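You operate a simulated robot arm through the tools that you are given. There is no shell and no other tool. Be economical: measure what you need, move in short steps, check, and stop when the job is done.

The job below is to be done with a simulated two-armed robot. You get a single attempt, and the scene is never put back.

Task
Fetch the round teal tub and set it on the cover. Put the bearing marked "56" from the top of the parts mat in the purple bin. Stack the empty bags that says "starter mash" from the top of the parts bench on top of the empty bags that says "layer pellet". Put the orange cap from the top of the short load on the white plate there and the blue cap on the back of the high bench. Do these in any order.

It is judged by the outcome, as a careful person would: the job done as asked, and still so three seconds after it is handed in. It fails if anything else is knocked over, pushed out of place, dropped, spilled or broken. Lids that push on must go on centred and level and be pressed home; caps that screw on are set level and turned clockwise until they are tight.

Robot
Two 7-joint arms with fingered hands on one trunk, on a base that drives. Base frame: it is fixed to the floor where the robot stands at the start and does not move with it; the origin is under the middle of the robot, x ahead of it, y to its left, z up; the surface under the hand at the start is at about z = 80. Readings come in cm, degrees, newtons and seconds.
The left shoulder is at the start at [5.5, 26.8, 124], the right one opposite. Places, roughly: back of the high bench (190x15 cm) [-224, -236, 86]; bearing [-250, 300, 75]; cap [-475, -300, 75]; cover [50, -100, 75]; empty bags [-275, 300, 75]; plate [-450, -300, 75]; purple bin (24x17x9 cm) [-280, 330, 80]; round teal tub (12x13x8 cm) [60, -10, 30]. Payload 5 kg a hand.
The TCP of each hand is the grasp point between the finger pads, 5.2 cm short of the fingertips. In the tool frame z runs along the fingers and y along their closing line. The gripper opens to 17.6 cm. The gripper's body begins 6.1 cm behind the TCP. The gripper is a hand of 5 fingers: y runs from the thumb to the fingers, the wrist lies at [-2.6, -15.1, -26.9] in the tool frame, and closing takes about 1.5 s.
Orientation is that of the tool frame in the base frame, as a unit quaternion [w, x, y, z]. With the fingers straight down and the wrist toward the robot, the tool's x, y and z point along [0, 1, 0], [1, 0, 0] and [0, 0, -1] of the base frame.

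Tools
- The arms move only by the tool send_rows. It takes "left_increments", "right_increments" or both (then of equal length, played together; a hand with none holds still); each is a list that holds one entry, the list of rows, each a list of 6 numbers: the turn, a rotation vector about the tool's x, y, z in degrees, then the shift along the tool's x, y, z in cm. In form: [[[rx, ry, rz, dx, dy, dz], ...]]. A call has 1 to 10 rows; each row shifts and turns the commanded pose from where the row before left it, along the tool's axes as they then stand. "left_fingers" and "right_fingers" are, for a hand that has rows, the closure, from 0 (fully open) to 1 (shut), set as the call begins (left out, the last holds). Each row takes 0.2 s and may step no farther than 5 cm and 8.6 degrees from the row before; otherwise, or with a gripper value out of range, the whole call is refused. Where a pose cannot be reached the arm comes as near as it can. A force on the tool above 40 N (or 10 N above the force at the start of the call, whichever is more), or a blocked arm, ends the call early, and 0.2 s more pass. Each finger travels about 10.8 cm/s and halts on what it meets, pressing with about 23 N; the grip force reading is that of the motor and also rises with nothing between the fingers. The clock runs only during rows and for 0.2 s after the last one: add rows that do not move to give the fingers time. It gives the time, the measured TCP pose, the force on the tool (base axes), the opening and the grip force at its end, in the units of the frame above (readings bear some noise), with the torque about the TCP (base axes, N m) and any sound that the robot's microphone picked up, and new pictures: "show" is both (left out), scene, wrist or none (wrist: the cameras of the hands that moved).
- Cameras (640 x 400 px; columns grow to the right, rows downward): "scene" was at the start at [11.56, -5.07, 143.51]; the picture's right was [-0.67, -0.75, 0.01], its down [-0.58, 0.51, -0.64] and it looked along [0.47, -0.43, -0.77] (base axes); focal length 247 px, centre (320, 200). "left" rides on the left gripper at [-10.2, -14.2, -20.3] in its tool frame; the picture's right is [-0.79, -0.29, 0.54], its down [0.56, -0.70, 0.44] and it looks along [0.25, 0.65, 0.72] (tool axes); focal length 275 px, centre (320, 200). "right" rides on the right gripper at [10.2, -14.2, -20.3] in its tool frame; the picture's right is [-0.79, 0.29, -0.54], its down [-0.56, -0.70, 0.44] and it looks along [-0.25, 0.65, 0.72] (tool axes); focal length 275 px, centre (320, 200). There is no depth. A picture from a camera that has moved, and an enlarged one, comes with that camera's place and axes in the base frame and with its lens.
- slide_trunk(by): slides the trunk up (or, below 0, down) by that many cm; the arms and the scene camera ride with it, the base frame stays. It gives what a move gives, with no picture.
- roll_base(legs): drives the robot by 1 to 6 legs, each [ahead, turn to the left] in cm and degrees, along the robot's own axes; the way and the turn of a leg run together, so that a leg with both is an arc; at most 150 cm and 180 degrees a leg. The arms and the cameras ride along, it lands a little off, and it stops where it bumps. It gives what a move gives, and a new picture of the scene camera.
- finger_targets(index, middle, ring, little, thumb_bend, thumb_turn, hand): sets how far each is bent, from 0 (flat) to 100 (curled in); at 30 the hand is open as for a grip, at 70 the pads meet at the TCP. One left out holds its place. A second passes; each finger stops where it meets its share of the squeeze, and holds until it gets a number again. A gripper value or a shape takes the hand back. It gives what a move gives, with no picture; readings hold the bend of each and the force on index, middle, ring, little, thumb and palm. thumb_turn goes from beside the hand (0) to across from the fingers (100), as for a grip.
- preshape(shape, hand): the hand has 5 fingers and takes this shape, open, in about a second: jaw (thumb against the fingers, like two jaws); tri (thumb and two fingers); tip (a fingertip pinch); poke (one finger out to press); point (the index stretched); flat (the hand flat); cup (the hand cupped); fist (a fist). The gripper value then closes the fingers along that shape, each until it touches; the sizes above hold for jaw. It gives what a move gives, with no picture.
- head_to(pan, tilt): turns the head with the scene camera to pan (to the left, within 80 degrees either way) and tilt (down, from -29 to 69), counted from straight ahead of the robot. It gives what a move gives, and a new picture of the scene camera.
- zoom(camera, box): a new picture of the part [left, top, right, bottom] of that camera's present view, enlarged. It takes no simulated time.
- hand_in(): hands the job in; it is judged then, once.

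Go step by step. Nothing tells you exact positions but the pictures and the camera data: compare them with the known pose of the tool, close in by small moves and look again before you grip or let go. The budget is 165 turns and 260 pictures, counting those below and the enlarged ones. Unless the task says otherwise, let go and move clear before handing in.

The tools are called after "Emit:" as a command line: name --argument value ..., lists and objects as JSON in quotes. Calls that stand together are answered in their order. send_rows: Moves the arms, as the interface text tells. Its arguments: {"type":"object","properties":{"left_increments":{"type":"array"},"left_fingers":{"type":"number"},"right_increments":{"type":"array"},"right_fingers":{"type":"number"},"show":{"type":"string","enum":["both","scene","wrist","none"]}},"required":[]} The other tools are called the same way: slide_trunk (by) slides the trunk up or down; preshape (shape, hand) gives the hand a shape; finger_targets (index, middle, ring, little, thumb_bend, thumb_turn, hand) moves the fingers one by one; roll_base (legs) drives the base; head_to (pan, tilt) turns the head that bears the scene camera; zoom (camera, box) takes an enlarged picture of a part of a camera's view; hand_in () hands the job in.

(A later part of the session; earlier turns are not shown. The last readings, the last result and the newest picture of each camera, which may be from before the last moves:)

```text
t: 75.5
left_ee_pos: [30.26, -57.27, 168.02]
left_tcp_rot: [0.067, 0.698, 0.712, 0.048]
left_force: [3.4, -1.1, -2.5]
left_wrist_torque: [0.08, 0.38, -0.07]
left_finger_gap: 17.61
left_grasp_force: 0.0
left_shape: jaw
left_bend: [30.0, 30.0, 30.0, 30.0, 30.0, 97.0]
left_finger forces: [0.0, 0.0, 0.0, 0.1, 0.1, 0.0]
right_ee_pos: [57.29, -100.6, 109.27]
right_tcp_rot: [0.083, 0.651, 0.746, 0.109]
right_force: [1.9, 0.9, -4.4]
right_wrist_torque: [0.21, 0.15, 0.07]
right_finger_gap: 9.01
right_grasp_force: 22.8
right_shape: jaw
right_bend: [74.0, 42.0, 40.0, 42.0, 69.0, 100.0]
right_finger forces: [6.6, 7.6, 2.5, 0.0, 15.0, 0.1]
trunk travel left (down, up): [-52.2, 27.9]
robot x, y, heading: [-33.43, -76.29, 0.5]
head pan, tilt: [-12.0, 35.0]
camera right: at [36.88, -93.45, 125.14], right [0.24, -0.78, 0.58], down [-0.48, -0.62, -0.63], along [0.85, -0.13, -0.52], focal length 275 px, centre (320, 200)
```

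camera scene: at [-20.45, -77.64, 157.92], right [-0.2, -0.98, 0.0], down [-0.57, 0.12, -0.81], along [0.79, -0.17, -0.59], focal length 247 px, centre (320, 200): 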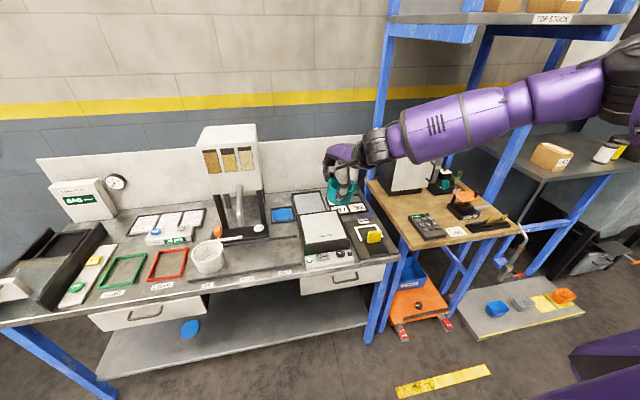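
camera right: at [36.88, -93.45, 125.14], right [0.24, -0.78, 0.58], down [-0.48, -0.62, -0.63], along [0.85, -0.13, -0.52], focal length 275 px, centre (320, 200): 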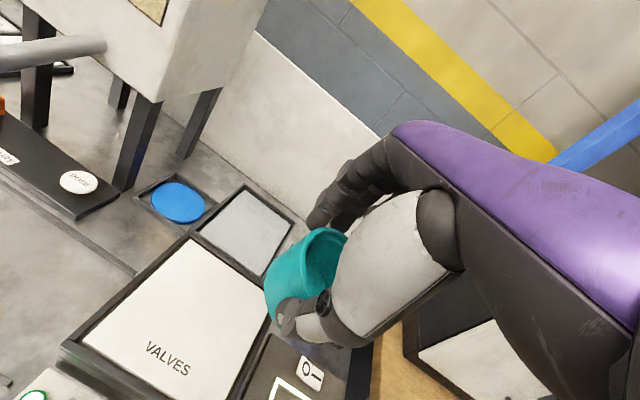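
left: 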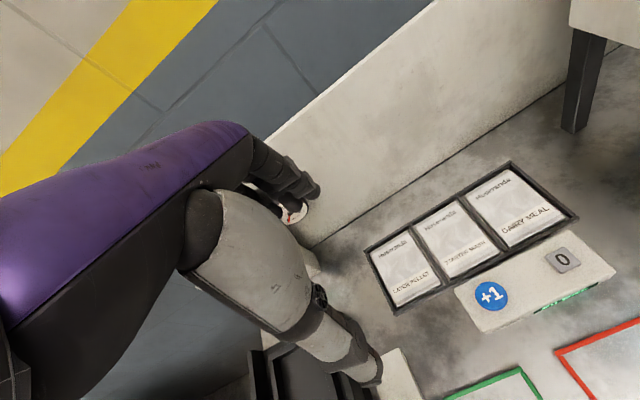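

The grip is creeping slightly (gap 9.6→9.0), so I'll place the tub promptly: shift it over the cover centre and lower most of the way.

Emit:
send_rows --right_increments '[[[0, 0, 0, 1.4, -0.75, 1.9], [0, 0, 0, 1.4, -0.75, 1.9], [0, 0, 0, 1.4, -0.75, 1.9], [0, 0, 0, 1.4, -0.75, 1.9], [0, 0, 0, 0, 0, 0]]]' --show "both"

Emit:
zoom --camera "scene" --box '[256, 160, 384, 280]'

```text
t: 76.7
left_ee_pos: [29.4, -57.18, 168.69]
left_tcp_rot: [0.07, 0.699, 0.71, 0.05]
left_force: [-2.3, -0.9, 0.6]
left_wrist_torque: [0.06, -0.29, 0.07]
left_finger_gap: 17.62
left_grasp_force: 0.0
left_shape: jaw
left_bend: [30.0, 30.0, 30.0, 30.0, 30.0, 97.0]
left_finger forces: [0.0, 0.0, 0.0, 0.0, 0.0, 0.1]
right_ee_pos: [53.26, -97.88, 103.86]
right_tcp_rot: [0.083, 0.65, 0.747, 0.112]
right_force: [-1.7, -1.0, -0.2]
right_wrist_torque: [0.01, -0.06, -0.02]
right_finger_gap: 9.01
right_grasp_force: 22.8
right_shape: jaw
right_bend: [74.0, 42.0, 40.0, 42.0, 69.0, 100.0]
right_finger forces: [6.5, 7.6, 2.6, 0.0, 14.9, 0.0]
right hand out of reach, approached as far as the arm can: row 2, 3, 4
trunk travel left (down, up): [-52.2, 27.9]
robot x, y, heading: [-33.54, -75.87, 0.4]
head pan, tilt: [-12.0, 35.0]
camera scene: at [-20.78, -77.73, 157.95], right [-0.2, -0.98, 0.0], down [-0.57, 0.12, -0.81], along [0.79, -0.17, -0.58], focal length 247 px, centre (320, 200)
camera right: at [32.68, -90.77, 119.7], right [0.24, -0.78, 0.58], down [-0.47, -0.62, -0.63], along [0.85, -0.12, -0.51], focal length 275 px, centre (320, 200)
```

scene: 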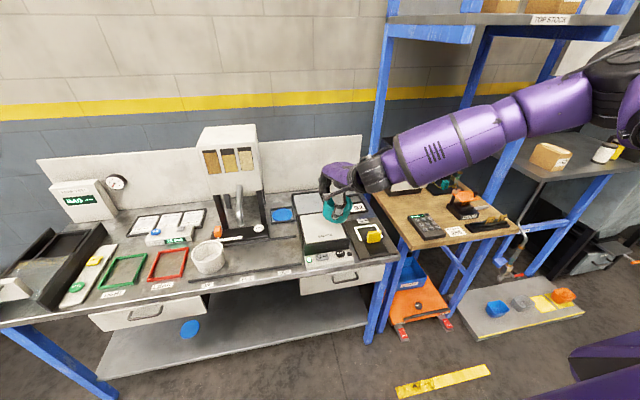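
right: 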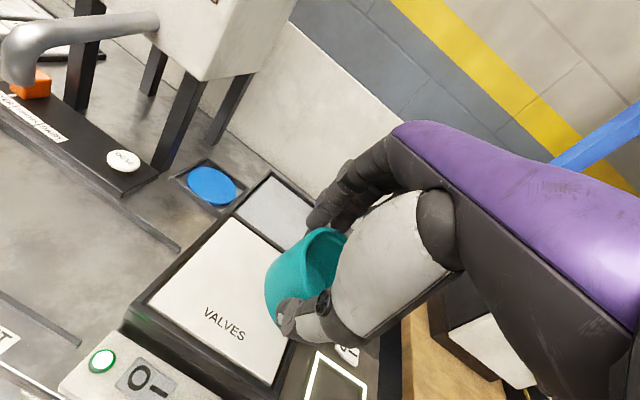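

```text
3.33 times, centred on (320, 220) of scene
camera zoom: at [-20.78, -77.73, 157.95], right [-0.2, -0.98, 0.0], down [-0.57, 0.12, -0.81], along [0.79, -0.17, -0.58], focal length 824 px, centre (320, 133)
```

zoom: 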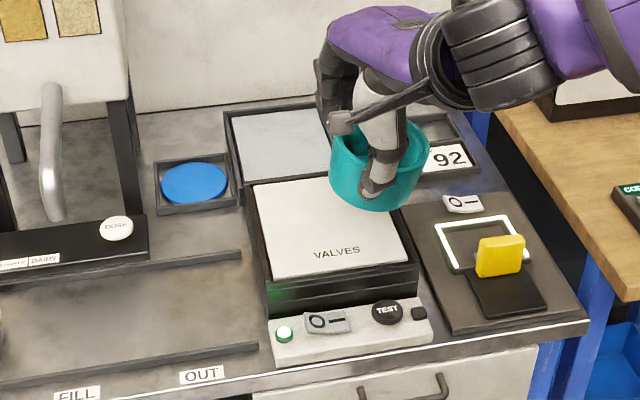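

The arm is at its reach limit, so I'll roll 9 cm nearer and let the arm bend.

Emit:
roll_base --legs '[[9, 0]]'

Emit:
send_rows --right_increments '[[[0, 0, 0, 1, -2, 0], [0, 0, 0, 1, -2, 0], [0, 0, 0, 1, -2, 0], [0, 0, 0, 0, 0, 0]]]' --show "both"

Emit:
zoom --camera "scene" --box '[256, 160, 384, 280]'

```text
t: 78.0
left_ee_pos: [38.54, -56.56, 168.22]
left_tcp_rot: [0.06, 0.695, 0.715, 0.051]
left_force: [1.1, 0.5, -0.8]
left_wrist_torque: [-0.07, 0.09, -0.02]
left_finger_gap: 17.63
left_grasp_force: 0.2
left_shape: jaw
left_bend: [30.0, 30.0, 30.0, 30.0, 30.0, 97.0]
left_finger forces: [0.0, 0.0, 0.0, 0.0, 0.1, 0.1]
right_ee_pos: [62.39, -98.0, 103.74]
right_tcp_rot: [0.084, 0.652, 0.746, 0.111]
right_force: [0.7, 0.2, -1.5]
right_wrist_torque: [0.02, 0.07, -0.01]
right_finger_gap: 8.99
right_grasp_force: 22.6
right_shape: jaw
right_bend: [74.0, 42.0, 40.0, 42.0, 69.0, 100.0]
right_finger forces: [6.5, 7.6, 2.4, 0.0, 14.9, 0.1]
trunk travel left (down, up): [-52.2, 27.9]
robot x, y, heading: [-24.5, -75.99, 0.1]
head pan, tilt: [-12.0, 35.0]
camera scene: at [-11.52, -77.64, 157.93], right [-0.2, -0.98, 0.0], down [-0.57, 0.12, -0.81], along [0.79, -0.17, -0.59], focal length 247 px, centre (320, 200)
```

scene: 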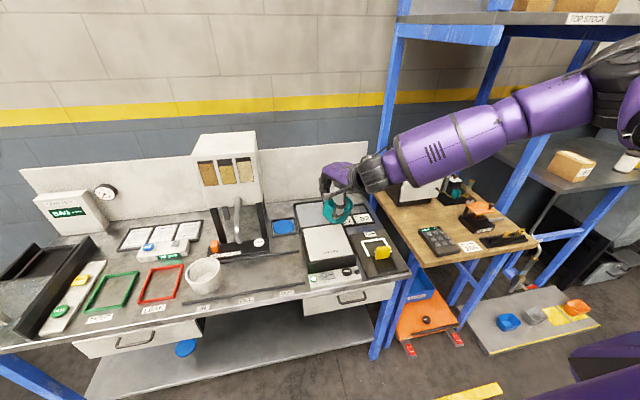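

```text
t: 78.2
left_ee_pos: [32.97, -57.04, 169.42]
left_tcp_rot: [0.065, 0.696, 0.713, 0.058]
left_force: [-9.7, -1.1, 2.5]
left_wrist_torque: [0.23, -1.04, 0.25]
left_finger_gap: 17.58
left_grasp_force: 0.1
left_shape: jaw
left_bend: [30.0, 30.0, 30.0, 30.0, 30.0, 98.0]
left_finger forces: [0.1, 0.0, 0.0, 0.1, 0.0, 0.1]
right_ee_pos: [58.9, -98.44, 106.7]
right_tcp_rot: [0.099, 0.651, 0.742, 0.123]
right_force: [-4.4, -2.0, 4.2]
right_wrist_torque: [0.02, -0.18, -0.05]
right_finger_gap: 8.76
right_grasp_force: 22.7
right_shape: jaw
right_bend: [75.0, 42.0, 42.0, 42.0, 71.0, 100.0]
right_finger forces: [4.0, 6.3, 4.4, 0.0, 12.8, 0.0]
trunk travel left (down, up): [-52.2, 27.9]
robot x, y, heading: [-24.19, -75.68, -0.1]
head pan, tilt: [-12.0, 35.0]
stopped in row 1 (left hand): the force on the tool passed its limit at 77 N (the readings are from after the stop); the commanded pose is now the measured one
camera scene: at [-12.7, -77.82, 158.05], right [-0.2, -0.98, 0.0], down [-0.57, 0.12, -0.82], along [0.8, -0.17, -0.58], focal length 247 px, centre (320, 200)
camera right: at [37.82, -91.12, 121.78], right [0.21, -0.78, 0.59], down [-0.45, -0.61, -0.65], along [0.87, -0.13, -0.48], focal length 275 px, centre (320, 200)
```

scene: 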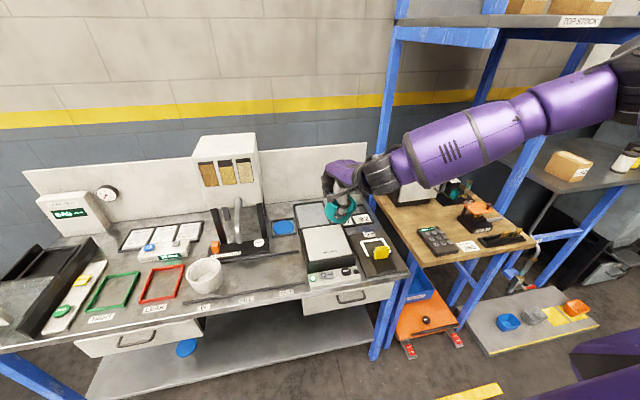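
right: 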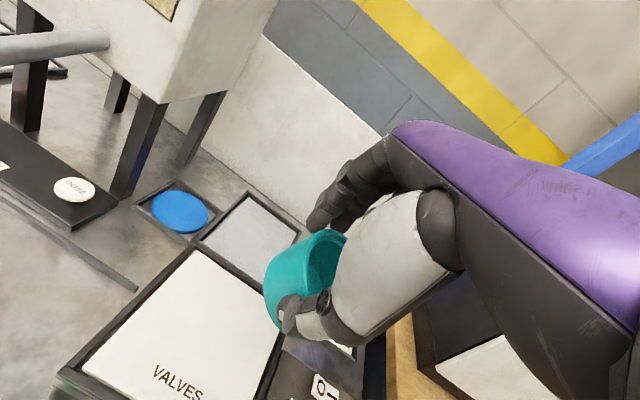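

```text
3.33 times, centred on (320, 220) of scene
camera zoom: at [-12.7, -77.82, 158.05], right [-0.2, -0.98, 0.0], down [-0.57, 0.12, -0.82], along [0.8, -0.17, -0.58], focal length 824 px, centre (320, 133)
```

zoom: 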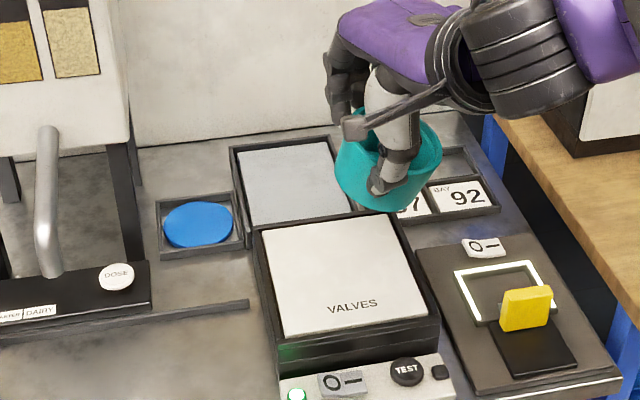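

That jolt came from the base stopping. The tub has slipped a bit, so I'll move gently: slide over the cover's centre in small rows and come down.

Emit:
send_rows --right_increments '[[[0, 0, 0, 0, 0, 0], [0.6, 0, 0, 0.7, -0.73, 0.65], [0.6, 0, 0, 0.7, -0.73, 0.65], [0.6, 0, 0, 0.7, -0.73, 0.65], [0.6, 0, 0, 0.7, -0.73, 0.65], [0.6, 0, 0, 0.7, -0.73, 0.65], [0.6, 0, 0, 0.7, -0.73, 0.65], [0, 0, 0, 0, 0, 0]]]' --right_fingers 1 --show "both"

Emit:
zoom --camera "scene" --box '[256, 160, 384, 280]'

```text
t: 80.0
left_ee_pos: [34.91, -56.95, 168.67]
left_tcp_rot: [0.061, 0.695, 0.715, 0.052]
left_force: [2.5, -0.7, -0.2]
left_wrist_torque: [-0.03, 0.21, -0.03]
left_finger_gap: 17.6
left_grasp_force: 0.2
left_shape: jaw
left_bend: [30.0, 30.0, 30.0, 30.0, 30.0, 98.0]
left_finger forces: [0.0, 0.0, 0.0, 0.0, 0.0, 0.0]
right_ee_pos: [55.48, -95.59, 101.84]
right_tcp_rot: [0.072, 0.654, 0.747, 0.096]
right_force: [1.7, 0.0, -2.2]
right_wrist_torque: [0.1, 0.13, 0.05]
right_finger_gap: 8.76
right_grasp_force: 22.9
right_shape: jaw
right_bend: [75.0, 42.0, 42.0, 42.0, 71.0, 100.0]
right_finger forces: [4.0, 6.4, 4.3, 0.1, 13.0, 0.0]
right hand out of reach, approached as far as the arm can: row 6, 7
trunk travel left (down, up): [-52.2, 27.9]
robot x, y, heading: [-24.35, -75.91, 0.5]
head pan, tilt: [-12.0, 35.0]
camera scene: at [-11.4, -77.69, 157.91], right [-0.2, -0.98, 0.0], down [-0.57, 0.12, -0.81], along [0.79, -0.17, -0.59], focal length 247 px, centre (320, 200)
camera right: at [35.63, -88.33, 118.2], right [0.26, -0.77, 0.58], down [-0.5, -0.62, -0.61], along [0.83, -0.13, -0.54], focal length 275 px, centre (320, 200)
```

scene: 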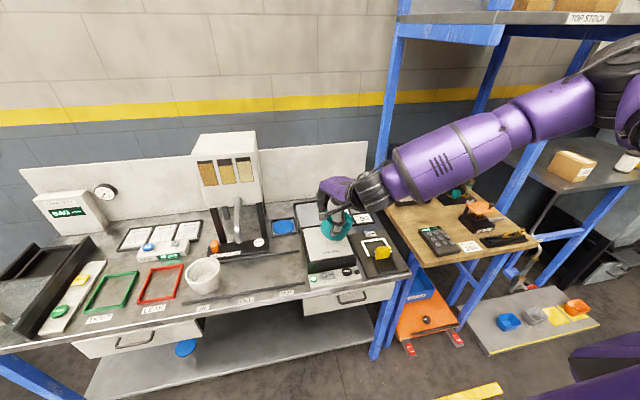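
right: 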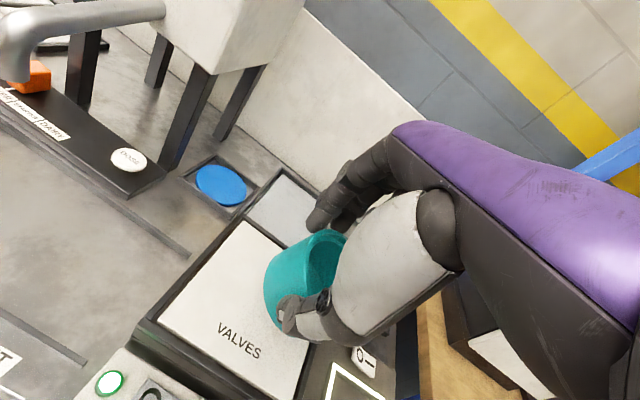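

```text
3.33 times, centred on (320, 220) of scene
camera zoom: at [-11.4, -77.69, 157.91], right [-0.2, -0.98, 0.0], down [-0.57, 0.12, -0.81], along [0.79, -0.17, -0.59], focal length 824 px, centre (320, 133)
```

zoom: 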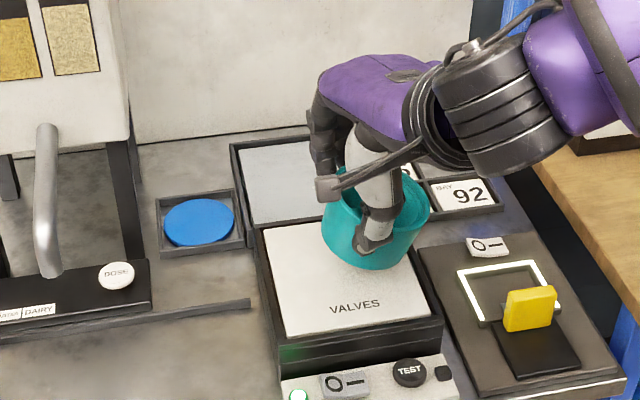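

The tub is just above the cover, needing about 2.5 cm forward and left. I'll lower the trunk 4 cm to bring the arm back into reach, then shift.

Emit:
slide_trunk --by -4

Emit:
send_rows --right_increments '[[[0, 0, 0, 0, 0, 0], [0, 0, 0, 0.7, 0.5, 0], [0, 0, 0, 0.7, 0.5, 0], [0, 0, 0, 0.7, 0.5, 0], [0, 0, 0, 0.7, 0.5, 0], [0, 0, 0, 0, 0, 0]]]' --show "wrist"

Emit:
zoom --camera "scene" --box '[256, 160, 384, 280]'

```text
t: 80.8
left_ee_pos: [34.38, -56.9, 165.17]
left_tcp_rot: [0.064, 0.695, 0.715, 0.055]
left_force: [-2.0, -0.7, 1.6]
left_wrist_torque: [0.02, -0.23, 0.05]
left_finger_gap: 17.6
left_grasp_force: 0.0
left_shape: jaw
left_bend: [30.0, 30.0, 30.0, 30.0, 30.0, 98.0]
left_finger forces: [0.1, 0.1, 0.0, 0.0, 0.0, 0.0]
right_ee_pos: [55.18, -95.61, 98.07]
right_tcp_rot: [0.075, 0.654, 0.746, 0.097]
right_force: [-0.7, -0.8, 1.5]
right_wrist_torque: [-0.16, -0.08, 0.0]
right_finger_gap: 8.8
right_grasp_force: 22.7
right_shape: jaw
right_bend: [75.0, 41.0, 41.0, 42.0, 71.0, 100.0]
right_finger forces: [4.3, 7.7, 5.2, 0.0, 13.3, 0.1]
trunk travel left (down, up): [-48.2, 31.9]
robot x, y, heading: [-24.5, -75.8, 0.2]
head pan, tilt: [-12.0, 35.0]
```

```text
t: 82.2
left_ee_pos: [34.66, -56.87, 164.72]
left_tcp_rot: [0.062, 0.695, 0.715, 0.054]
left_force: [-0.7, 0.2, -0.1]
left_wrist_torque: [0.03, 0.02, 0.01]
left_finger_gap: 17.59
left_grasp_force: 0.0
left_shape: jaw
left_bend: [30.0, 30.0, 30.0, 30.0, 30.0, 98.0]
left_finger forces: [0.0, 0.0, 0.0, 0.0, 0.0, 0.0]
right_ee_pos: [56.23, -94.27, 99.51]
right_tcp_rot: [0.074, 0.654, 0.747, 0.096]
right_force: [0.0, -0.4, -2.1]
right_wrist_torque: [0.06, 0.01, 0.0]
right_finger_gap: 8.8
right_grasp_force: 23.0
right_shape: jaw
right_bend: [75.0, 41.0, 42.0, 42.0, 71.0, 100.0]
right_finger forces: [4.2, 7.2, 3.4, 0.0, 13.4, 0.0]
right hand out of reach, approached as far as the arm can: row 3, 4, 5
trunk travel left (down, up): [-48.2, 31.9]
robot x, y, heading: [-24.14, -75.62, 0.4]
head pan, tilt: [-12.0, 35.0]
camera right: at [36.31, -87.0, 115.96], right [0.25, -0.77, 0.58], down [-0.5, -0.62, -0.61], along [0.83, -0.13, -0.54], focal length 275 px, centre (320, 200)
```

right: 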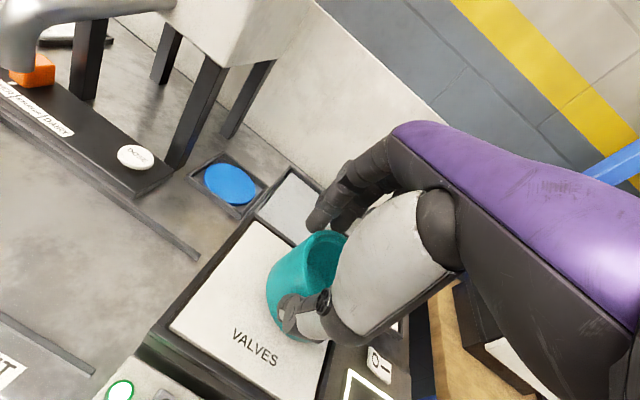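

```text
3.33 times, centred on (320, 220) of scene
camera zoom: at [-11.19, -77.7, 153.9], right [-0.2, -0.98, 0.0], down [-0.57, 0.12, -0.81], along [0.79, -0.17, -0.58], focal length 824 px, centre (320, 133)
```

zoom: 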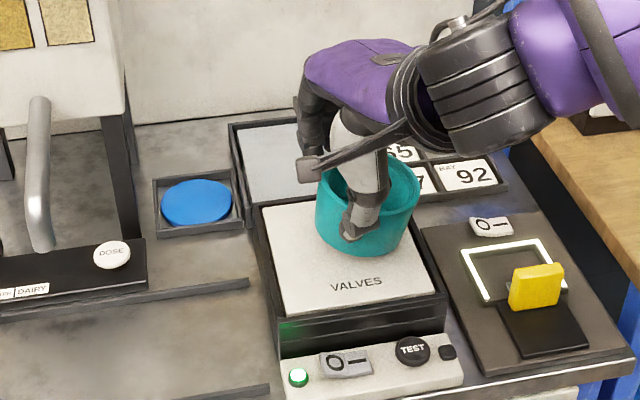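

The tub is upright just above the cover, but about 3 cm too far right, and the arm is limited leftward. I'll raise a touch and turn the base slightly left.

Emit:
slide_trunk --by 1.5

Emit:
roll_base --legs '[[-1, 2.4]]'

Emit:
zoom --camera "scene" --box '[266, 160, 394, 280]'

```text
t: 82.9
left_ee_pos: [34.64, -56.84, 166.31]
left_tcp_rot: [0.06, 0.695, 0.715, 0.053]
left_force: [0.4, 1.0, -0.2]
left_wrist_torque: [-0.01, 0.03, -0.06]
left_finger_gap: 17.61
left_grasp_force: 0.0
left_shape: jaw
left_bend: [30.0, 30.0, 30.0, 30.0, 30.0, 98.0]
left_finger forces: [0.1, 0.0, 0.1, 0.0, 0.1, 0.0]
right_ee_pos: [56.14, -94.3, 101.21]
right_tcp_rot: [0.074, 0.654, 0.747, 0.097]
right_force: [-0.4, 0.3, -2.1]
right_wrist_torque: [0.01, 0.02, -0.01]
right_finger_gap: 8.81
right_grasp_force: 22.8
right_shape: jaw
right_bend: [75.0, 41.0, 42.0, 42.0, 71.0, 100.0]
right_finger forces: [4.0, 7.2, 3.4, 0.1, 13.4, 0.1]
trunk travel left (down, up): [-49.7, 30.4]
robot x, y, heading: [-24.98, -75.59, 0.2]
head pan, tilt: [-12.0, 35.0]
```

```text
t: 83.7
left_ee_pos: [32.41, -54.58, 166.58]
left_tcp_rot: [0.063, 0.68, 0.729, 0.057]
left_force: [-2.6, -0.2, 3.4]
left_wrist_torque: [0.0, -0.27, 0.02]
left_finger_gap: 17.57
left_grasp_force: 0.0
left_shape: jaw
left_bend: [30.0, 30.0, 30.0, 30.0, 30.0, 97.0]
left_finger forces: [0.0, 0.1, 0.0, 0.1, 0.1, 0.0]
right_ee_pos: [55.74, -90.96, 101.48]
right_tcp_rot: [0.074, 0.638, 0.76, 0.098]
right_force: [-1.6, -1.0, -0.2]
right_wrist_torque: [0.14, -0.13, -0.05]
right_finger_gap: 8.81
right_grasp_force: 22.4
right_shape: jaw
right_bend: [75.0, 41.0, 42.0, 42.0, 71.0, 100.0]
right_finger forces: [4.1, 7.0, 3.2, 0.1, 13.2, 0.1]
trunk travel left (down, up): [-49.7, 30.4]
robot x, y, heading: [-25.62, -75.94, 2.7]
head pan, tilt: [-12.0, 35.0]
camera scene: at [-12.49, -77.23, 155.43], right [-0.16, -0.99, 0.0], down [-0.58, 0.09, -0.81], along [0.8, -0.13, -0.58], focal length 247 px, centre (320, 200)
```

scene: 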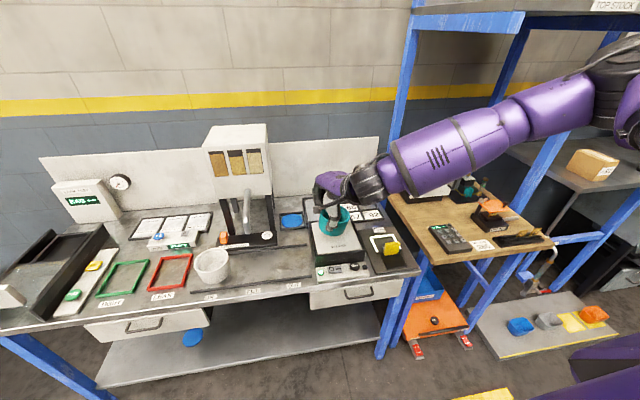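

```text
3.33 times, centred on (330, 220) of scene
camera zoom: at [-12.49, -77.23, 155.43], right [-0.16, -0.99, 0.0], down [-0.58, 0.09, -0.81], along [0.8, -0.13, -0.58], focal length 824 px, centre (287, 133)
```

zoom: 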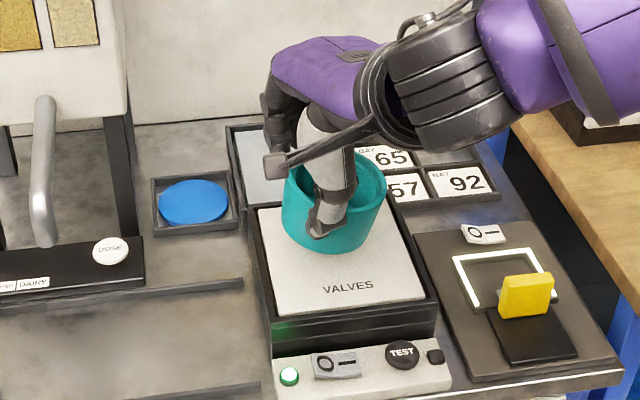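

The tub is now centred over the cover, and I'll lower it with the trunk.

Emit:
slide_trunk --by -2.5

Emit:
zoom --camera "scene" --box '[266, 160, 394, 280]'

```text
t: 84.4
left_ee_pos: [29.68, -54.58, 165.15]
left_tcp_rot: [0.069, 0.679, 0.728, 0.063]
left_force: [-5.5, 0.2, 2.3]
left_wrist_torque: [0.07, -0.52, 0.14]
left_finger_gap: 17.62
left_grasp_force: 0.0
left_shape: jaw
left_bend: [30.0, 30.0, 30.0, 30.0, 30.0, 98.0]
left_finger forces: [0.1, 0.1, 0.0, 0.0, 0.0, 0.0]
right_ee_pos: [54.34, -90.92, 100.39]
right_tcp_rot: [0.081, 0.637, 0.759, 0.105]
right_force: [-2.5, 0.1, 1.2]
right_wrist_torque: [-0.04, -0.16, -0.07]
right_finger_gap: 8.76
right_grasp_force: 22.5
right_shape: jaw
right_bend: [75.0, 41.0, 42.0, 42.0, 71.0, 100.0]
right_finger forces: [4.4, 7.2, 3.0, 0.0, 13.5, 0.0]
trunk travel left (down, up): [-47.2, 32.9]
robot x, y, heading: [-25.75, -75.94, 2.9]
head pan, tilt: [-12.0, 35.0]
```

```text
3.33 times, centred on (330, 220) of scene
camera zoom: at [-12.51, -77.2, 152.98], right [-0.16, -0.99, 0.0], down [-0.57, 0.09, -0.81], along [0.8, -0.13, -0.58], focal length 824 px, centre (287, 133)
```

zoom: 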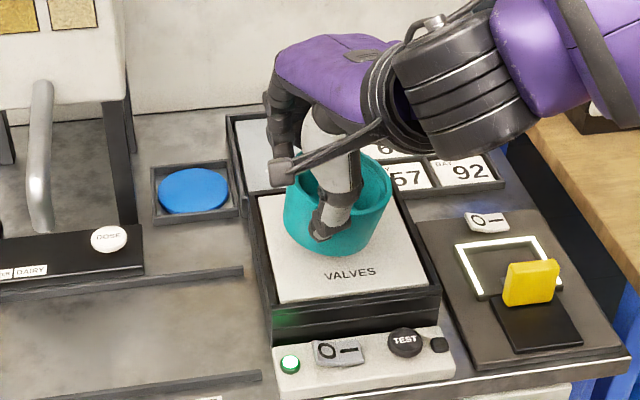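

I'll come down in half-centimetre rows until I feel contact.

Emit:
send_rows --right_increments '[[[0, 0, 0, 0, 0, 0], [0, 0, 0, 0, -0.14, 0.48], [0, 0, 0, 0, -0.14, 0.48], [0, 0, 0, 0, -0.14, 0.48], [0, 0, 0, 0, 0, 0], [0, 0, 0, 0, 0, 0]]]' --show "wrist"

Emit:
zoom --camera "scene" --box '[266, 160, 394, 280]'

```text
t: 85.8
left_ee_pos: [30.44, -54.51, 164.6]
left_tcp_rot: [0.066, 0.68, 0.728, 0.06]
left_force: [0.3, 0.3, 0.4]
left_wrist_torque: [-0.02, -0.01, 0.0]
left_finger_gap: 17.6
left_grasp_force: 0.0
left_shape: jaw
left_bend: [30.0, 30.0, 30.0, 30.0, 30.0, 98.0]
left_finger forces: [0.0, 0.0, 0.1, 0.1, 0.1, 0.1]
right_ee_pos: [54.52, -91.04, 98.37]
right_tcp_rot: [0.076, 0.637, 0.76, 0.104]
right_force: [0.8, -0.7, -1.7]
right_wrist_torque: [0.06, -0.02, 0.03]
right_finger_gap: 8.77
right_grasp_force: 22.6
right_shape: jaw
right_bend: [75.0, 41.0, 42.0, 42.0, 71.0, 100.0]
right_finger forces: [4.1, 7.4, 3.9, 0.0, 13.5, 0.0]
trunk travel left (down, up): [-47.2, 32.9]
robot x, y, heading: [-25.43, -76.21, 2.7]
head pan, tilt: [-12.0, 35.0]
camera right: at [34.04, -84.68, 114.45], right [0.28, -0.76, 0.58], down [-0.46, -0.64, -0.62], along [0.84, -0.1, -0.53], focal length 275 px, centre (320, 200)
```

right: 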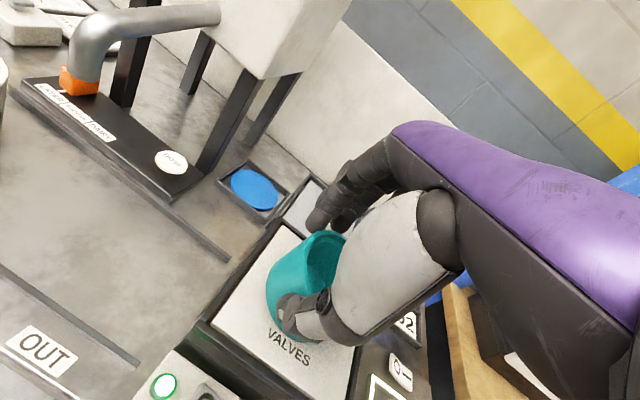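

```text
3.33 times, centred on (330, 220) of scene
camera zoom: at [-11.97, -77.18, 152.89], right [-0.16, -0.99, 0.0], down [-0.58, 0.09, -0.81], along [0.8, -0.13, -0.59], focal length 824 px, centre (287, 133)
```

zoom: 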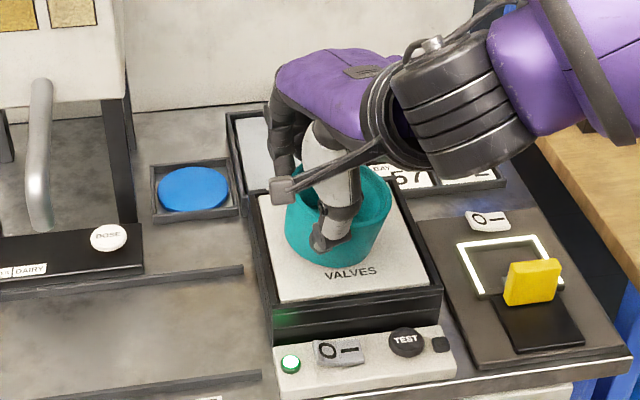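

There's no clear contact yet, so I'll keep lowering slowly.

Emit:
send_rows --right_increments '[[[0, 0, 0, 0, -0.1, 0.4], [0, 0, 0, 0, -0.1, 0.4], [0, 0, 0, 0, -0.1, 0.4], [0, 0, 0, 0, 0, 0]]]' --show "none"

Emit:
zoom --camera "scene" --box '[266, 160, 394, 280]'

```text
t: 86.8
left_ee_pos: [30.34, -54.5, 164.7]
left_tcp_rot: [0.066, 0.68, 0.728, 0.06]
left_force: [-1.0, 0.2, -0.3]
left_wrist_torque: [0.03, -0.01, 0.0]
left_finger_gap: 17.59
left_grasp_force: 0.0
left_shape: jaw
left_bend: [30.0, 30.0, 30.0, 30.0, 30.0, 98.0]
left_finger forces: [0.0, 0.0, 0.0, 0.0, 0.1, 0.0]
right_ee_pos: [54.38, -91.19, 97.14]
right_tcp_rot: [0.075, 0.636, 0.761, 0.105]
right_force: [-1.0, -0.4, 5.0]
right_wrist_torque: [0.01, 0.11, 0.01]
right_finger_gap: 8.71
right_grasp_force: 22.6
right_shape: jaw
right_bend: [75.0, 41.0, 42.0, 42.0, 72.0, 100.0]
right_finger forces: [3.7, 6.8, 2.8, 0.0, 12.9, 0.0]
trunk travel left (down, up): [-47.2, 32.9]
robot x, y, heading: [-25.29, -76.05, 2.6]
head pan, tilt: [-12.0, 35.0]
```

```text
3.33 times, centred on (330, 220) of scene
camera zoom: at [-12.05, -77.17, 152.9], right [-0.16, -0.99, 0.0], down [-0.58, 0.09, -0.81], along [0.8, -0.13, -0.58], focal length 824 px, centre (287, 133)
```

zoom: 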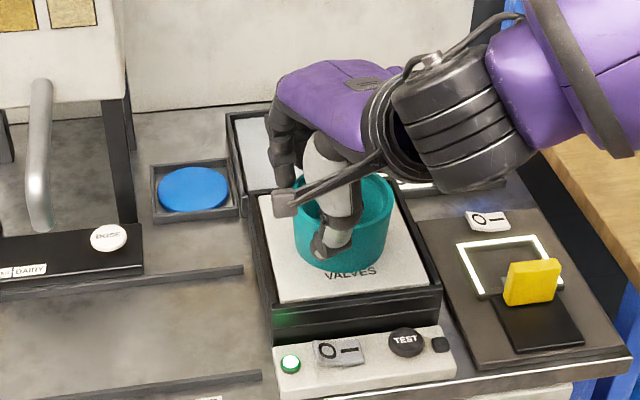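

Contact is felt (about 7 N) and the tub stands on the cover. I'll open the fingers.

Emit:
send_rows --right_increments '[[[0, 0, 0, 0, 0, 0], [0, 0, 0, 0, 0, 0], [0, 0, 0, 0, 0, 0], [0, 0, 0, 0, 0, 0], [0, 0, 0, 0, 0, 0]]]' --right_fingers 0.2 --show "wrist"

Emit:
zoom --camera "scene" --box '[266, 160, 394, 280]'

```text
t: 88.0
left_ee_pos: [30.39, -54.55, 164.74]
left_tcp_rot: [0.066, 0.68, 0.728, 0.061]
left_force: [-0.5, -0.2, 0.9]
left_wrist_torque: [0.01, -0.05, 0.03]
left_finger_gap: 17.59
left_grasp_force: 0.1
left_shape: jaw
left_bend: [30.0, 30.0, 30.0, 30.0, 30.0, 98.0]
left_finger forces: [0.0, 0.0, 0.0, 0.0, 0.0, 0.0]
right_ee_pos: [54.49, -91.13, 97.18]
right_tcp_rot: [0.077, 0.637, 0.76, 0.104]
right_force: [-0.5, 0.1, 1.2]
right_wrist_torque: [0.01, 0.05, -0.02]
right_finger_gap: 14.04
right_grasp_force: 0.0
right_shape: jaw
right_bend: [26.0, 34.0, 32.0, 33.0, 52.0, 99.0]
right_finger forces: [0.1, 0.0, 0.1, 0.1, 0.0, 0.0]
trunk travel left (down, up): [-47.2, 32.9]
robot x, y, heading: [-25.93, -76.16, 2.5]
head pan, tilt: [-12.0, 35.0]
camera right: at [34.0, -84.83, 113.28], right [0.28, -0.76, 0.58], down [-0.46, -0.64, -0.62], along [0.84, -0.09, -0.53], focal length 275 px, centre (320, 200)
```

right: 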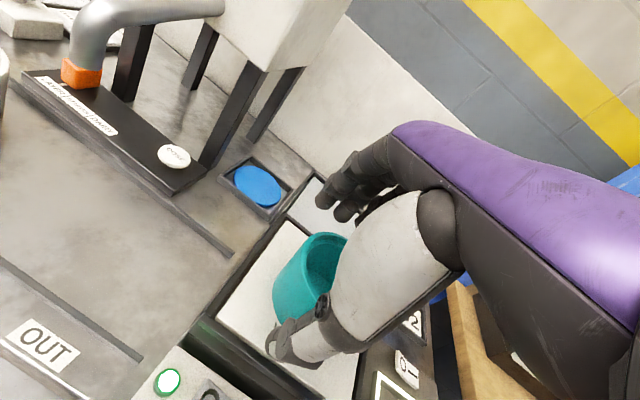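

```text
3.33 times, centred on (330, 220) of scene
camera zoom: at [-11.99, -77.18, 152.9], right [-0.16, -0.99, 0.0], down [-0.58, 0.09, -0.81], along [0.8, -0.13, -0.58], focal length 824 px, centre (287, 133)
```

zoom: 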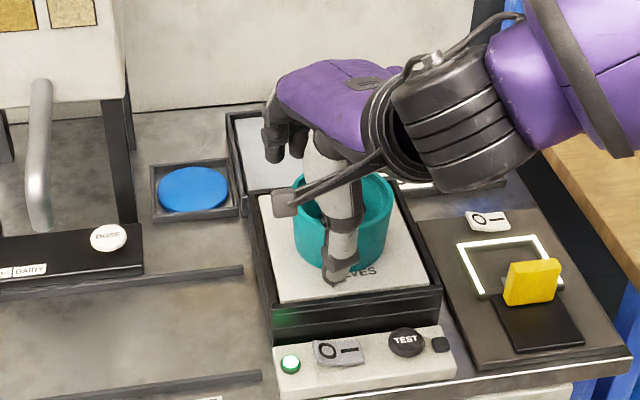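

The tub stands free. I'll open fully and lift straight up with the trunk.

Emit:
send_rows --right_increments '[[[0, 0, 0, 0, 0, 0], [0, 0, 0, 0, 0, 0], [0, 0, 0, 0, 0, 0]]]' --right_fingers 0 --show "none"

Emit:
slide_trunk --by 16

Emit:
zoom --camera "scene" --box '[256, 160, 406, 300]'

```text
t: 88.8
left_ee_pos: [30.37, -54.69, 164.81]
left_tcp_rot: [0.066, 0.68, 0.728, 0.061]
left_force: [-0.8, -0.6, -0.5]
left_wrist_torque: [0.0, -0.01, 0.02]
left_finger_gap: 17.62
left_grasp_force: 0.1
left_shape: jaw
left_bend: [30.0, 30.0, 30.0, 30.0, 30.0, 98.0]
left_finger forces: [0.0, 0.1, 0.0, 0.1, 0.0, 0.0]
right_ee_pos: [54.41, -91.19, 97.15]
right_tcp_rot: [0.076, 0.637, 0.76, 0.104]
right_force: [-0.7, 0.2, -0.2]
right_wrist_torque: [-0.04, -0.01, -0.02]
right_finger_gap: 17.54
right_grasp_force: 0.0
right_shape: jaw
right_bend: [30.0, 30.0, 30.0, 30.0, 30.0, 98.0]
right_finger forces: [0.1, 0.1, 0.0, 0.1, 0.1, 0.0]
trunk travel left (down, up): [-47.2, 32.9]
robot x, y, heading: [-25.28, -75.65, 2.6]
head pan, tilt: [-12.0, 35.0]
```

```text
t: 90.7
left_ee_pos: [30.5, -54.54, 180.54]
left_tcp_rot: [0.066, 0.68, 0.728, 0.06]
left_force: [0.2, 0.2, 0.3]
left_wrist_torque: [0.04, 0.0, -0.04]
left_finger_gap: 17.59
left_grasp_force: 0.0
left_shape: jaw
left_bend: [30.0, 30.0, 30.0, 30.0, 30.0, 98.0]
left_finger forces: [0.0, 0.0, 0.1, 0.0, 0.0, 0.0]
right_ee_pos: [54.83, -91.11, 115.84]
right_tcp_rot: [0.089, 0.635, 0.759, 0.114]
right_force: [0.7, -0.6, -0.7]
right_wrist_torque: [-0.02, 0.04, 0.03]
right_finger_gap: 17.54
right_grasp_force: 0.0
right_shape: jaw
right_bend: [30.0, 30.0, 30.0, 30.0, 30.0, 98.0]
right_finger forces: [0.0, 0.1, 0.0, 0.0, 0.0, 0.0]
trunk travel left (down, up): [-63.2, 16.9]
robot x, y, heading: [-25.72, -75.78, 2.7]
head pan, tilt: [-12.0, 35.0]
```

```text
2.86 times, centred on (331, 230) of scene
camera zoom: at [-13.03, -77.23, 168.93], right [-0.16, -0.99, 0.0], down [-0.58, 0.09, -0.81], along [0.8, -0.13, -0.59], focal length 706 px, centre (289, 114)
```

zoom: 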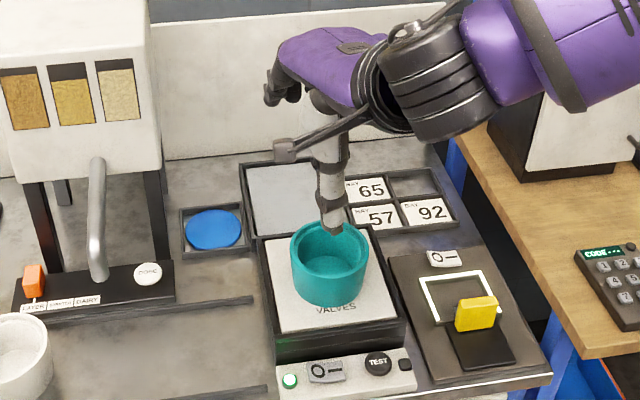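

The tub stands centred on the cover. I'll back away, bring the trunk to normal height and look toward the rest of the hall.

Emit:
roll_base --legs '[[-100, 0]]'

Emit:
slide_trunk --by -23

Emit:
send_rows --left_increments '[[[0, 0, 0, 0, 0, 4.5], [0, 0, 0, 0, 0, 4.5], [0, 0, 0, 0, 0, 4.5], [0, 0, 0, 0, 0, 4.5], [0, 0, 0, 0, 0, 4.5], [0, 0, 0, 0, 0, 4.5], [0, 0, 0, 0, 0, 4.5], [0, 0, 0, 0, 0, 4.5], [0, 0, 0, 0, 0, 4.5], [0, 0, 0, 0, 0, 0]]]' --right_increments '[[[0, 0, 0, 0, -3, -0.8], [0, 0, 0, 0, -3, -0.8], [0, 0, 0, 0, -3, -0.8], [0, 0, 0, 0, -3, -0.8], [0, 0, 0, 0, -3, -0.8], [0, 0, 0, 0, -3, -0.8], [0, 0, 0, 0, -3, -0.8], [0, 0, 0, 0, -3, -0.8], [0, 0, 0, 0, 0, 0], [0, 0, 0, 0, 0, 0]]]' --show "none"

Emit:
roll_base --legs '[[0, 128]]'

Emit:
head_to --pan 0 --tilt 10

```text
t: 97.4
left_ee_pos: [-65.3, -58.98, 180.76]
left_tcp_rot: [0.066, 0.687, 0.721, 0.06]
left_force: [-1.1, 0.3, -0.4]
left_wrist_torque: [-0.02, -0.03, 0.02]
left_finger_gap: 17.59
left_grasp_force: 0.1
left_shape: jaw
left_bend: [30.0, 30.0, 30.0, 30.0, 30.0, 98.0]
left_finger forces: [0.1, 0.0, 0.0, 0.1, 0.0, 0.1]
right_ee_pos: [-41.7, -96.1, 115.81]
right_tcp_rot: [0.09, 0.642, 0.753, 0.115]
right_force: [0.2, -1.3, -0.5]
right_wrist_torque: [-0.01, -0.03, -0.04]
right_finger_gap: 17.55
right_grasp_force: 0.0
right_shape: jaw
right_bend: [30.0, 30.0, 30.0, 30.0, 30.0, 98.0]
right_finger forces: [0.1, 0.1, 0.0, 0.0, 0.1, 0.0]
trunk travel left (down, up): [-63.2, 16.9]
robot x, y, heading: [-121.66, -79.43, 1.8]
head pan, tilt: [-12.0, 35.0]
camera scene: at [-109.27, -80.86, 168.96], right [-0.18, -0.98, 0.0], down [-0.58, 0.1, -0.81], along [0.8, -0.15, -0.58], focal length 247 px, centre (320, 200)
```

scene: 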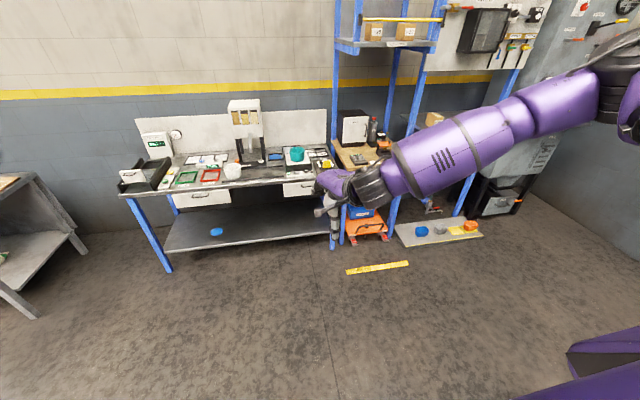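

```text
t: 99.8
left_ee_pos: [-67.77, -59.06, 158.56]
left_tcp_rot: [0.071, 0.686, 0.722, 0.065]
left_force: [-1.2, -0.1, 0.1]
left_wrist_torque: [-0.02, -0.03, -0.02]
left_finger_gap: 17.58
left_grasp_force: 0.0
left_shape: jaw
left_bend: [30.0, 30.0, 30.0, 30.0, 30.0, 98.0]
left_finger forces: [0.1, 0.0, 0.0, 0.1, 0.0, 0.0]
right_ee_pos: [-43.21, -96.08, 93.97]
right_tcp_rot: [0.095, 0.641, 0.752, 0.12]
right_force: [-0.6, 0.4, 1.4]
right_wrist_torque: [-0.06, 0.01, 0.01]
right_finger_gap: 17.6
right_grasp_force: 0.2
right_shape: jaw
right_bend: [30.0, 30.0, 30.0, 30.0, 30.0, 97.0]
right_finger forces: [0.0, 0.0, 0.1, 0.1, 0.1, 0.0]
trunk travel left (down, up): [-40.2, 39.9]
robot x, y, heading: [-121.51, -79.22, 1.4]
head pan, tilt: [-12.0, 35.0]
```

```text
t: 102.0
left_ee_pos: [-59.93, -59.46, 118.77]
left_tcp_rot: [0.072, 0.687, 0.72, 0.065]
left_force: [-0.7, -0.7, 1.3]
left_wrist_torque: [0.05, -0.1, 0.05]
left_finger_gap: 17.59
left_grasp_force: 0.1
left_shape: jaw
left_bend: [30.0, 30.0, 30.0, 30.0, 30.0, 98.0]
left_finger forces: [0.0, 0.1, 0.0, 0.1, 0.0, 0.0]
right_ee_pos: [-61.53, -98.3, 91.22]
right_tcp_rot: [0.093, 0.641, 0.752, 0.12]
right_force: [-0.8, -0.6, 0.5]
right_wrist_torque: [0.06, -0.07, 0.01]
right_finger_gap: 17.61
right_grasp_force: 0.0
right_shape: jaw
right_bend: [30.0, 30.0, 30.0, 30.0, 30.0, 97.0]
right_finger forces: [0.1, 0.1, 0.0, 0.0, 0.0, 0.0]
right hand out of reach, approached as far as the arm can: row 6, 7, 8
trunk travel left (down, up): [-40.2, 39.9]
robot x, y, heading: [-121.38, -79.49, 1.8]
head pan, tilt: [-12.0, 35.0]
```

```text
t: 110.7
left_ee_pos: [-175.65, -43.86, 118.77]
left_tcp_rot: [-0.028, -0.351, 0.931, 0.093]
left_force: [0.0, -0.9, 0.9]
left_wrist_torque: [0.07, 0.01, 0.02]
left_finger_gap: 17.58
left_grasp_force: 0.1
left_shape: jaw
left_bend: [30.0, 30.0, 30.0, 30.0, 30.0, 98.0]
left_finger forces: [0.1, 0.1, 0.0, 0.1, 0.1, 0.0]
right_ee_pos: [-144.08, -20.95, 91.14]
right_tcp_rot: [-0.065, -0.399, 0.905, 0.136]
right_force: [-0.3, 0.4, -0.4]
right_wrist_torque: [0.06, 0.0, -0.03]
right_finger_gap: 17.6
right_grasp_force: 0.1
right_shape: jaw
right_bend: [30.0, 30.0, 30.0, 30.0, 30.0, 97.0]
right_finger forces: [0.1, 0.1, 0.0, 0.0, 0.0, 0.0]
trunk travel left (down, up): [-40.2, 39.9]
robot x, y, heading: [-118.74, -77.12, 130.0]
head pan, tilt: [-12.0, 35.0]
camera scene: at [-126.77, -64.96, 145.83], right [0.88, 0.47, 0.0], down [0.28, -0.52, -0.81], along [-0.38, 0.72, -0.58], focal length 247 px, centre (320, 200)
```

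scene: 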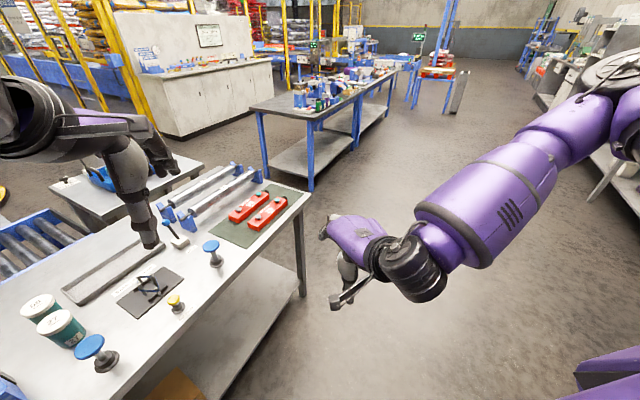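

```text
t: 111.6
left_ee_pos: [-174.41, -44.68, 119.42]
left_tcp_rot: [-0.031, -0.35, 0.931, 0.098]
left_force: [0.0, 2.9, -1.6]
left_wrist_torque: [-0.23, 0.08, 0.06]
left_finger_gap: 17.63
left_grasp_force: 0.1
left_shape: jaw
left_bend: [30.0, 30.0, 30.0, 30.0, 30.0, 98.0]
left_finger forces: [0.1, 0.0, 0.0, 0.0, 0.0, 0.0]
right_ee_pos: [-143.22, -21.29, 91.69]
right_tcp_rot: [-0.068, -0.397, 0.904, 0.141]
right_force: [0.9, 1.9, -1.8]
right_wrist_torque: [-0.18, 0.09, 0.06]
right_finger_gap: 17.62
right_grasp_force: 0.1
right_shape: jaw
right_bend: [30.0, 30.0, 30.0, 30.0, 30.0, 98.0]
right_finger forces: [0.1, 0.1, 0.0, 0.0, 0.0, 0.0]
trunk travel left (down, up): [-40.2, 39.9]
robot x, y, heading: [-118.93, -77.31, 129.8]
head pan, tilt: [0.0, 10.0]
camera scene: at [-128.57, -65.22, 149.77], right [0.77, 0.64, 0.0], down [0.12, -0.15, -0.98], along [-0.63, 0.75, -0.19], focal length 247 px, centre (320, 200)
```

scene: 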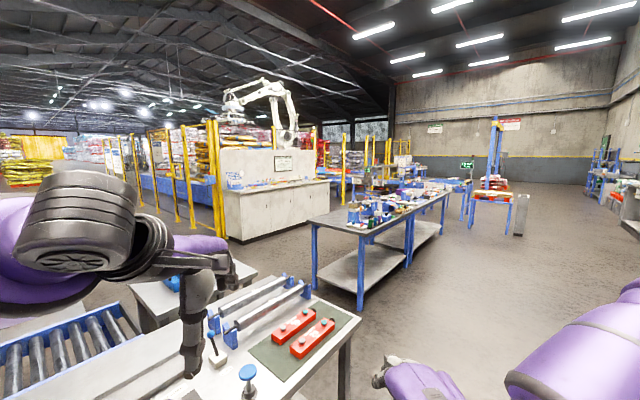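

The parts bench (dark top) spans about x -302..-244, y 130..480, and the bearing and bags are near its right edge. I'll drive there, stopping at about [-170,290] facing -x.

Emit:
roll_base --legs '[[0, -32], [150, 0], [150, 0], [65, 0], [0, 80]]'

Emit:
head_to --pan 0 --tilt 35

```text
t: 143.6
left_ee_pos: [-226.49, 267.77, 119.47]
left_tcp_rot: [-0.066, -0.694, 0.712, 0.078]
left_force: [-0.2, -0.3, 0.2]
left_wrist_torque: [0.02, 0.0, -0.04]
left_finger_gap: 17.58
left_grasp_force: 0.0
left_shape: jaw
left_bend: [30.0, 30.0, 30.0, 30.0, 30.0, 98.0]
left_finger forces: [0.0, 0.1, 0.0, 0.1, 0.0, 0.1]
right_ee_pos: [-222.48, 306.87, 92.13]
right_tcp_rot: [0.12, 0.731, -0.665, -0.097]
right_force: [0.3, 0.5, 1.0]
right_wrist_torque: [0.01, 0.01, 0.02]
right_finger_gap: 17.64
right_grasp_force: 0.2
right_shape: jaw
right_bend: [30.0, 30.0, 30.0, 30.0, 30.0, 98.0]
right_finger forces: [0.1, 0.0, 0.0, 0.0, 0.1, 0.0]
trunk travel left (down, up): [-40.2, 39.9]
robot x, y, heading: [-164.82, 289.01, 176.6]
head pan, tilt: [0.0, 10.0]
camera scene: at [-180.16, 289.57, 149.81], right [0.05, 1.0, 0.0], down [0.19, -0.01, -0.98], along [-0.98, 0.05, -0.19], focal length 247 px, centre (320, 200)
```

scene: 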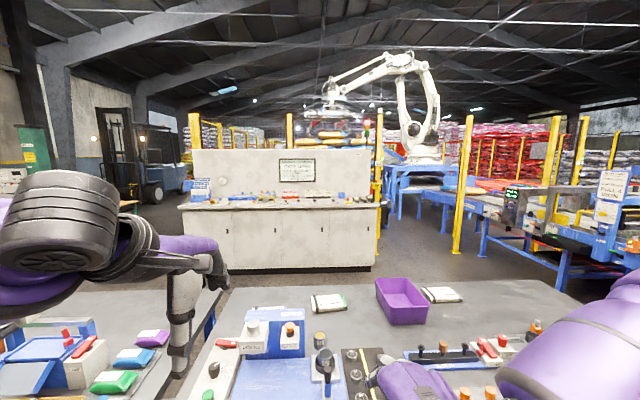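

```text
t: 144.5
left_ee_pos: [-225.18, 267.73, 120.05]
left_tcp_rot: [-0.071, -0.693, 0.712, 0.083]
left_force: [-2.2, 0.7, -1.9]
left_wrist_torque: [-0.06, -0.13, -0.02]
left_finger_gap: 17.58
left_grasp_force: 0.0
left_shape: jaw
left_bend: [30.0, 30.0, 30.0, 30.0, 30.0, 98.0]
left_finger forces: [0.0, 0.1, 0.0, 0.0, 0.0, 0.1]
right_ee_pos: [-222.41, 307.31, 93.07]
right_tcp_rot: [0.126, 0.725, -0.669, -0.106]
right_force: [-1.4, 1.1, -1.1]
right_wrist_torque: [-0.09, -0.04, 0.1]
right_finger_gap: 17.61
right_grasp_force: 0.0
right_shape: jaw
right_bend: [30.0, 30.0, 30.0, 30.0, 30.0, 98.0]
right_finger forces: [0.1, 0.0, 0.1, 0.1, 0.1, 0.1]
trunk travel left (down, up): [-40.2, 39.9]
robot x, y, heading: [-164.78, 288.62, 177.2]
head pan, tilt: [0.0, 35.0]
camera scene: at [-179.74, 289.66, 145.79], right [0.05, 1.0, 0.0], down [0.59, -0.03, -0.81], along [-0.81, 0.04, -0.59], focal length 247 px, centre (320, 200)
```

scene: 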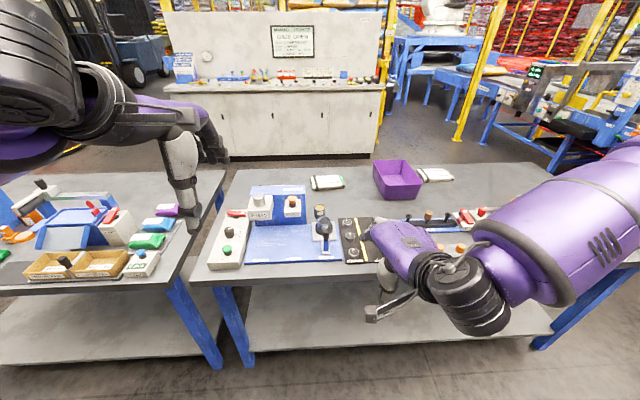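

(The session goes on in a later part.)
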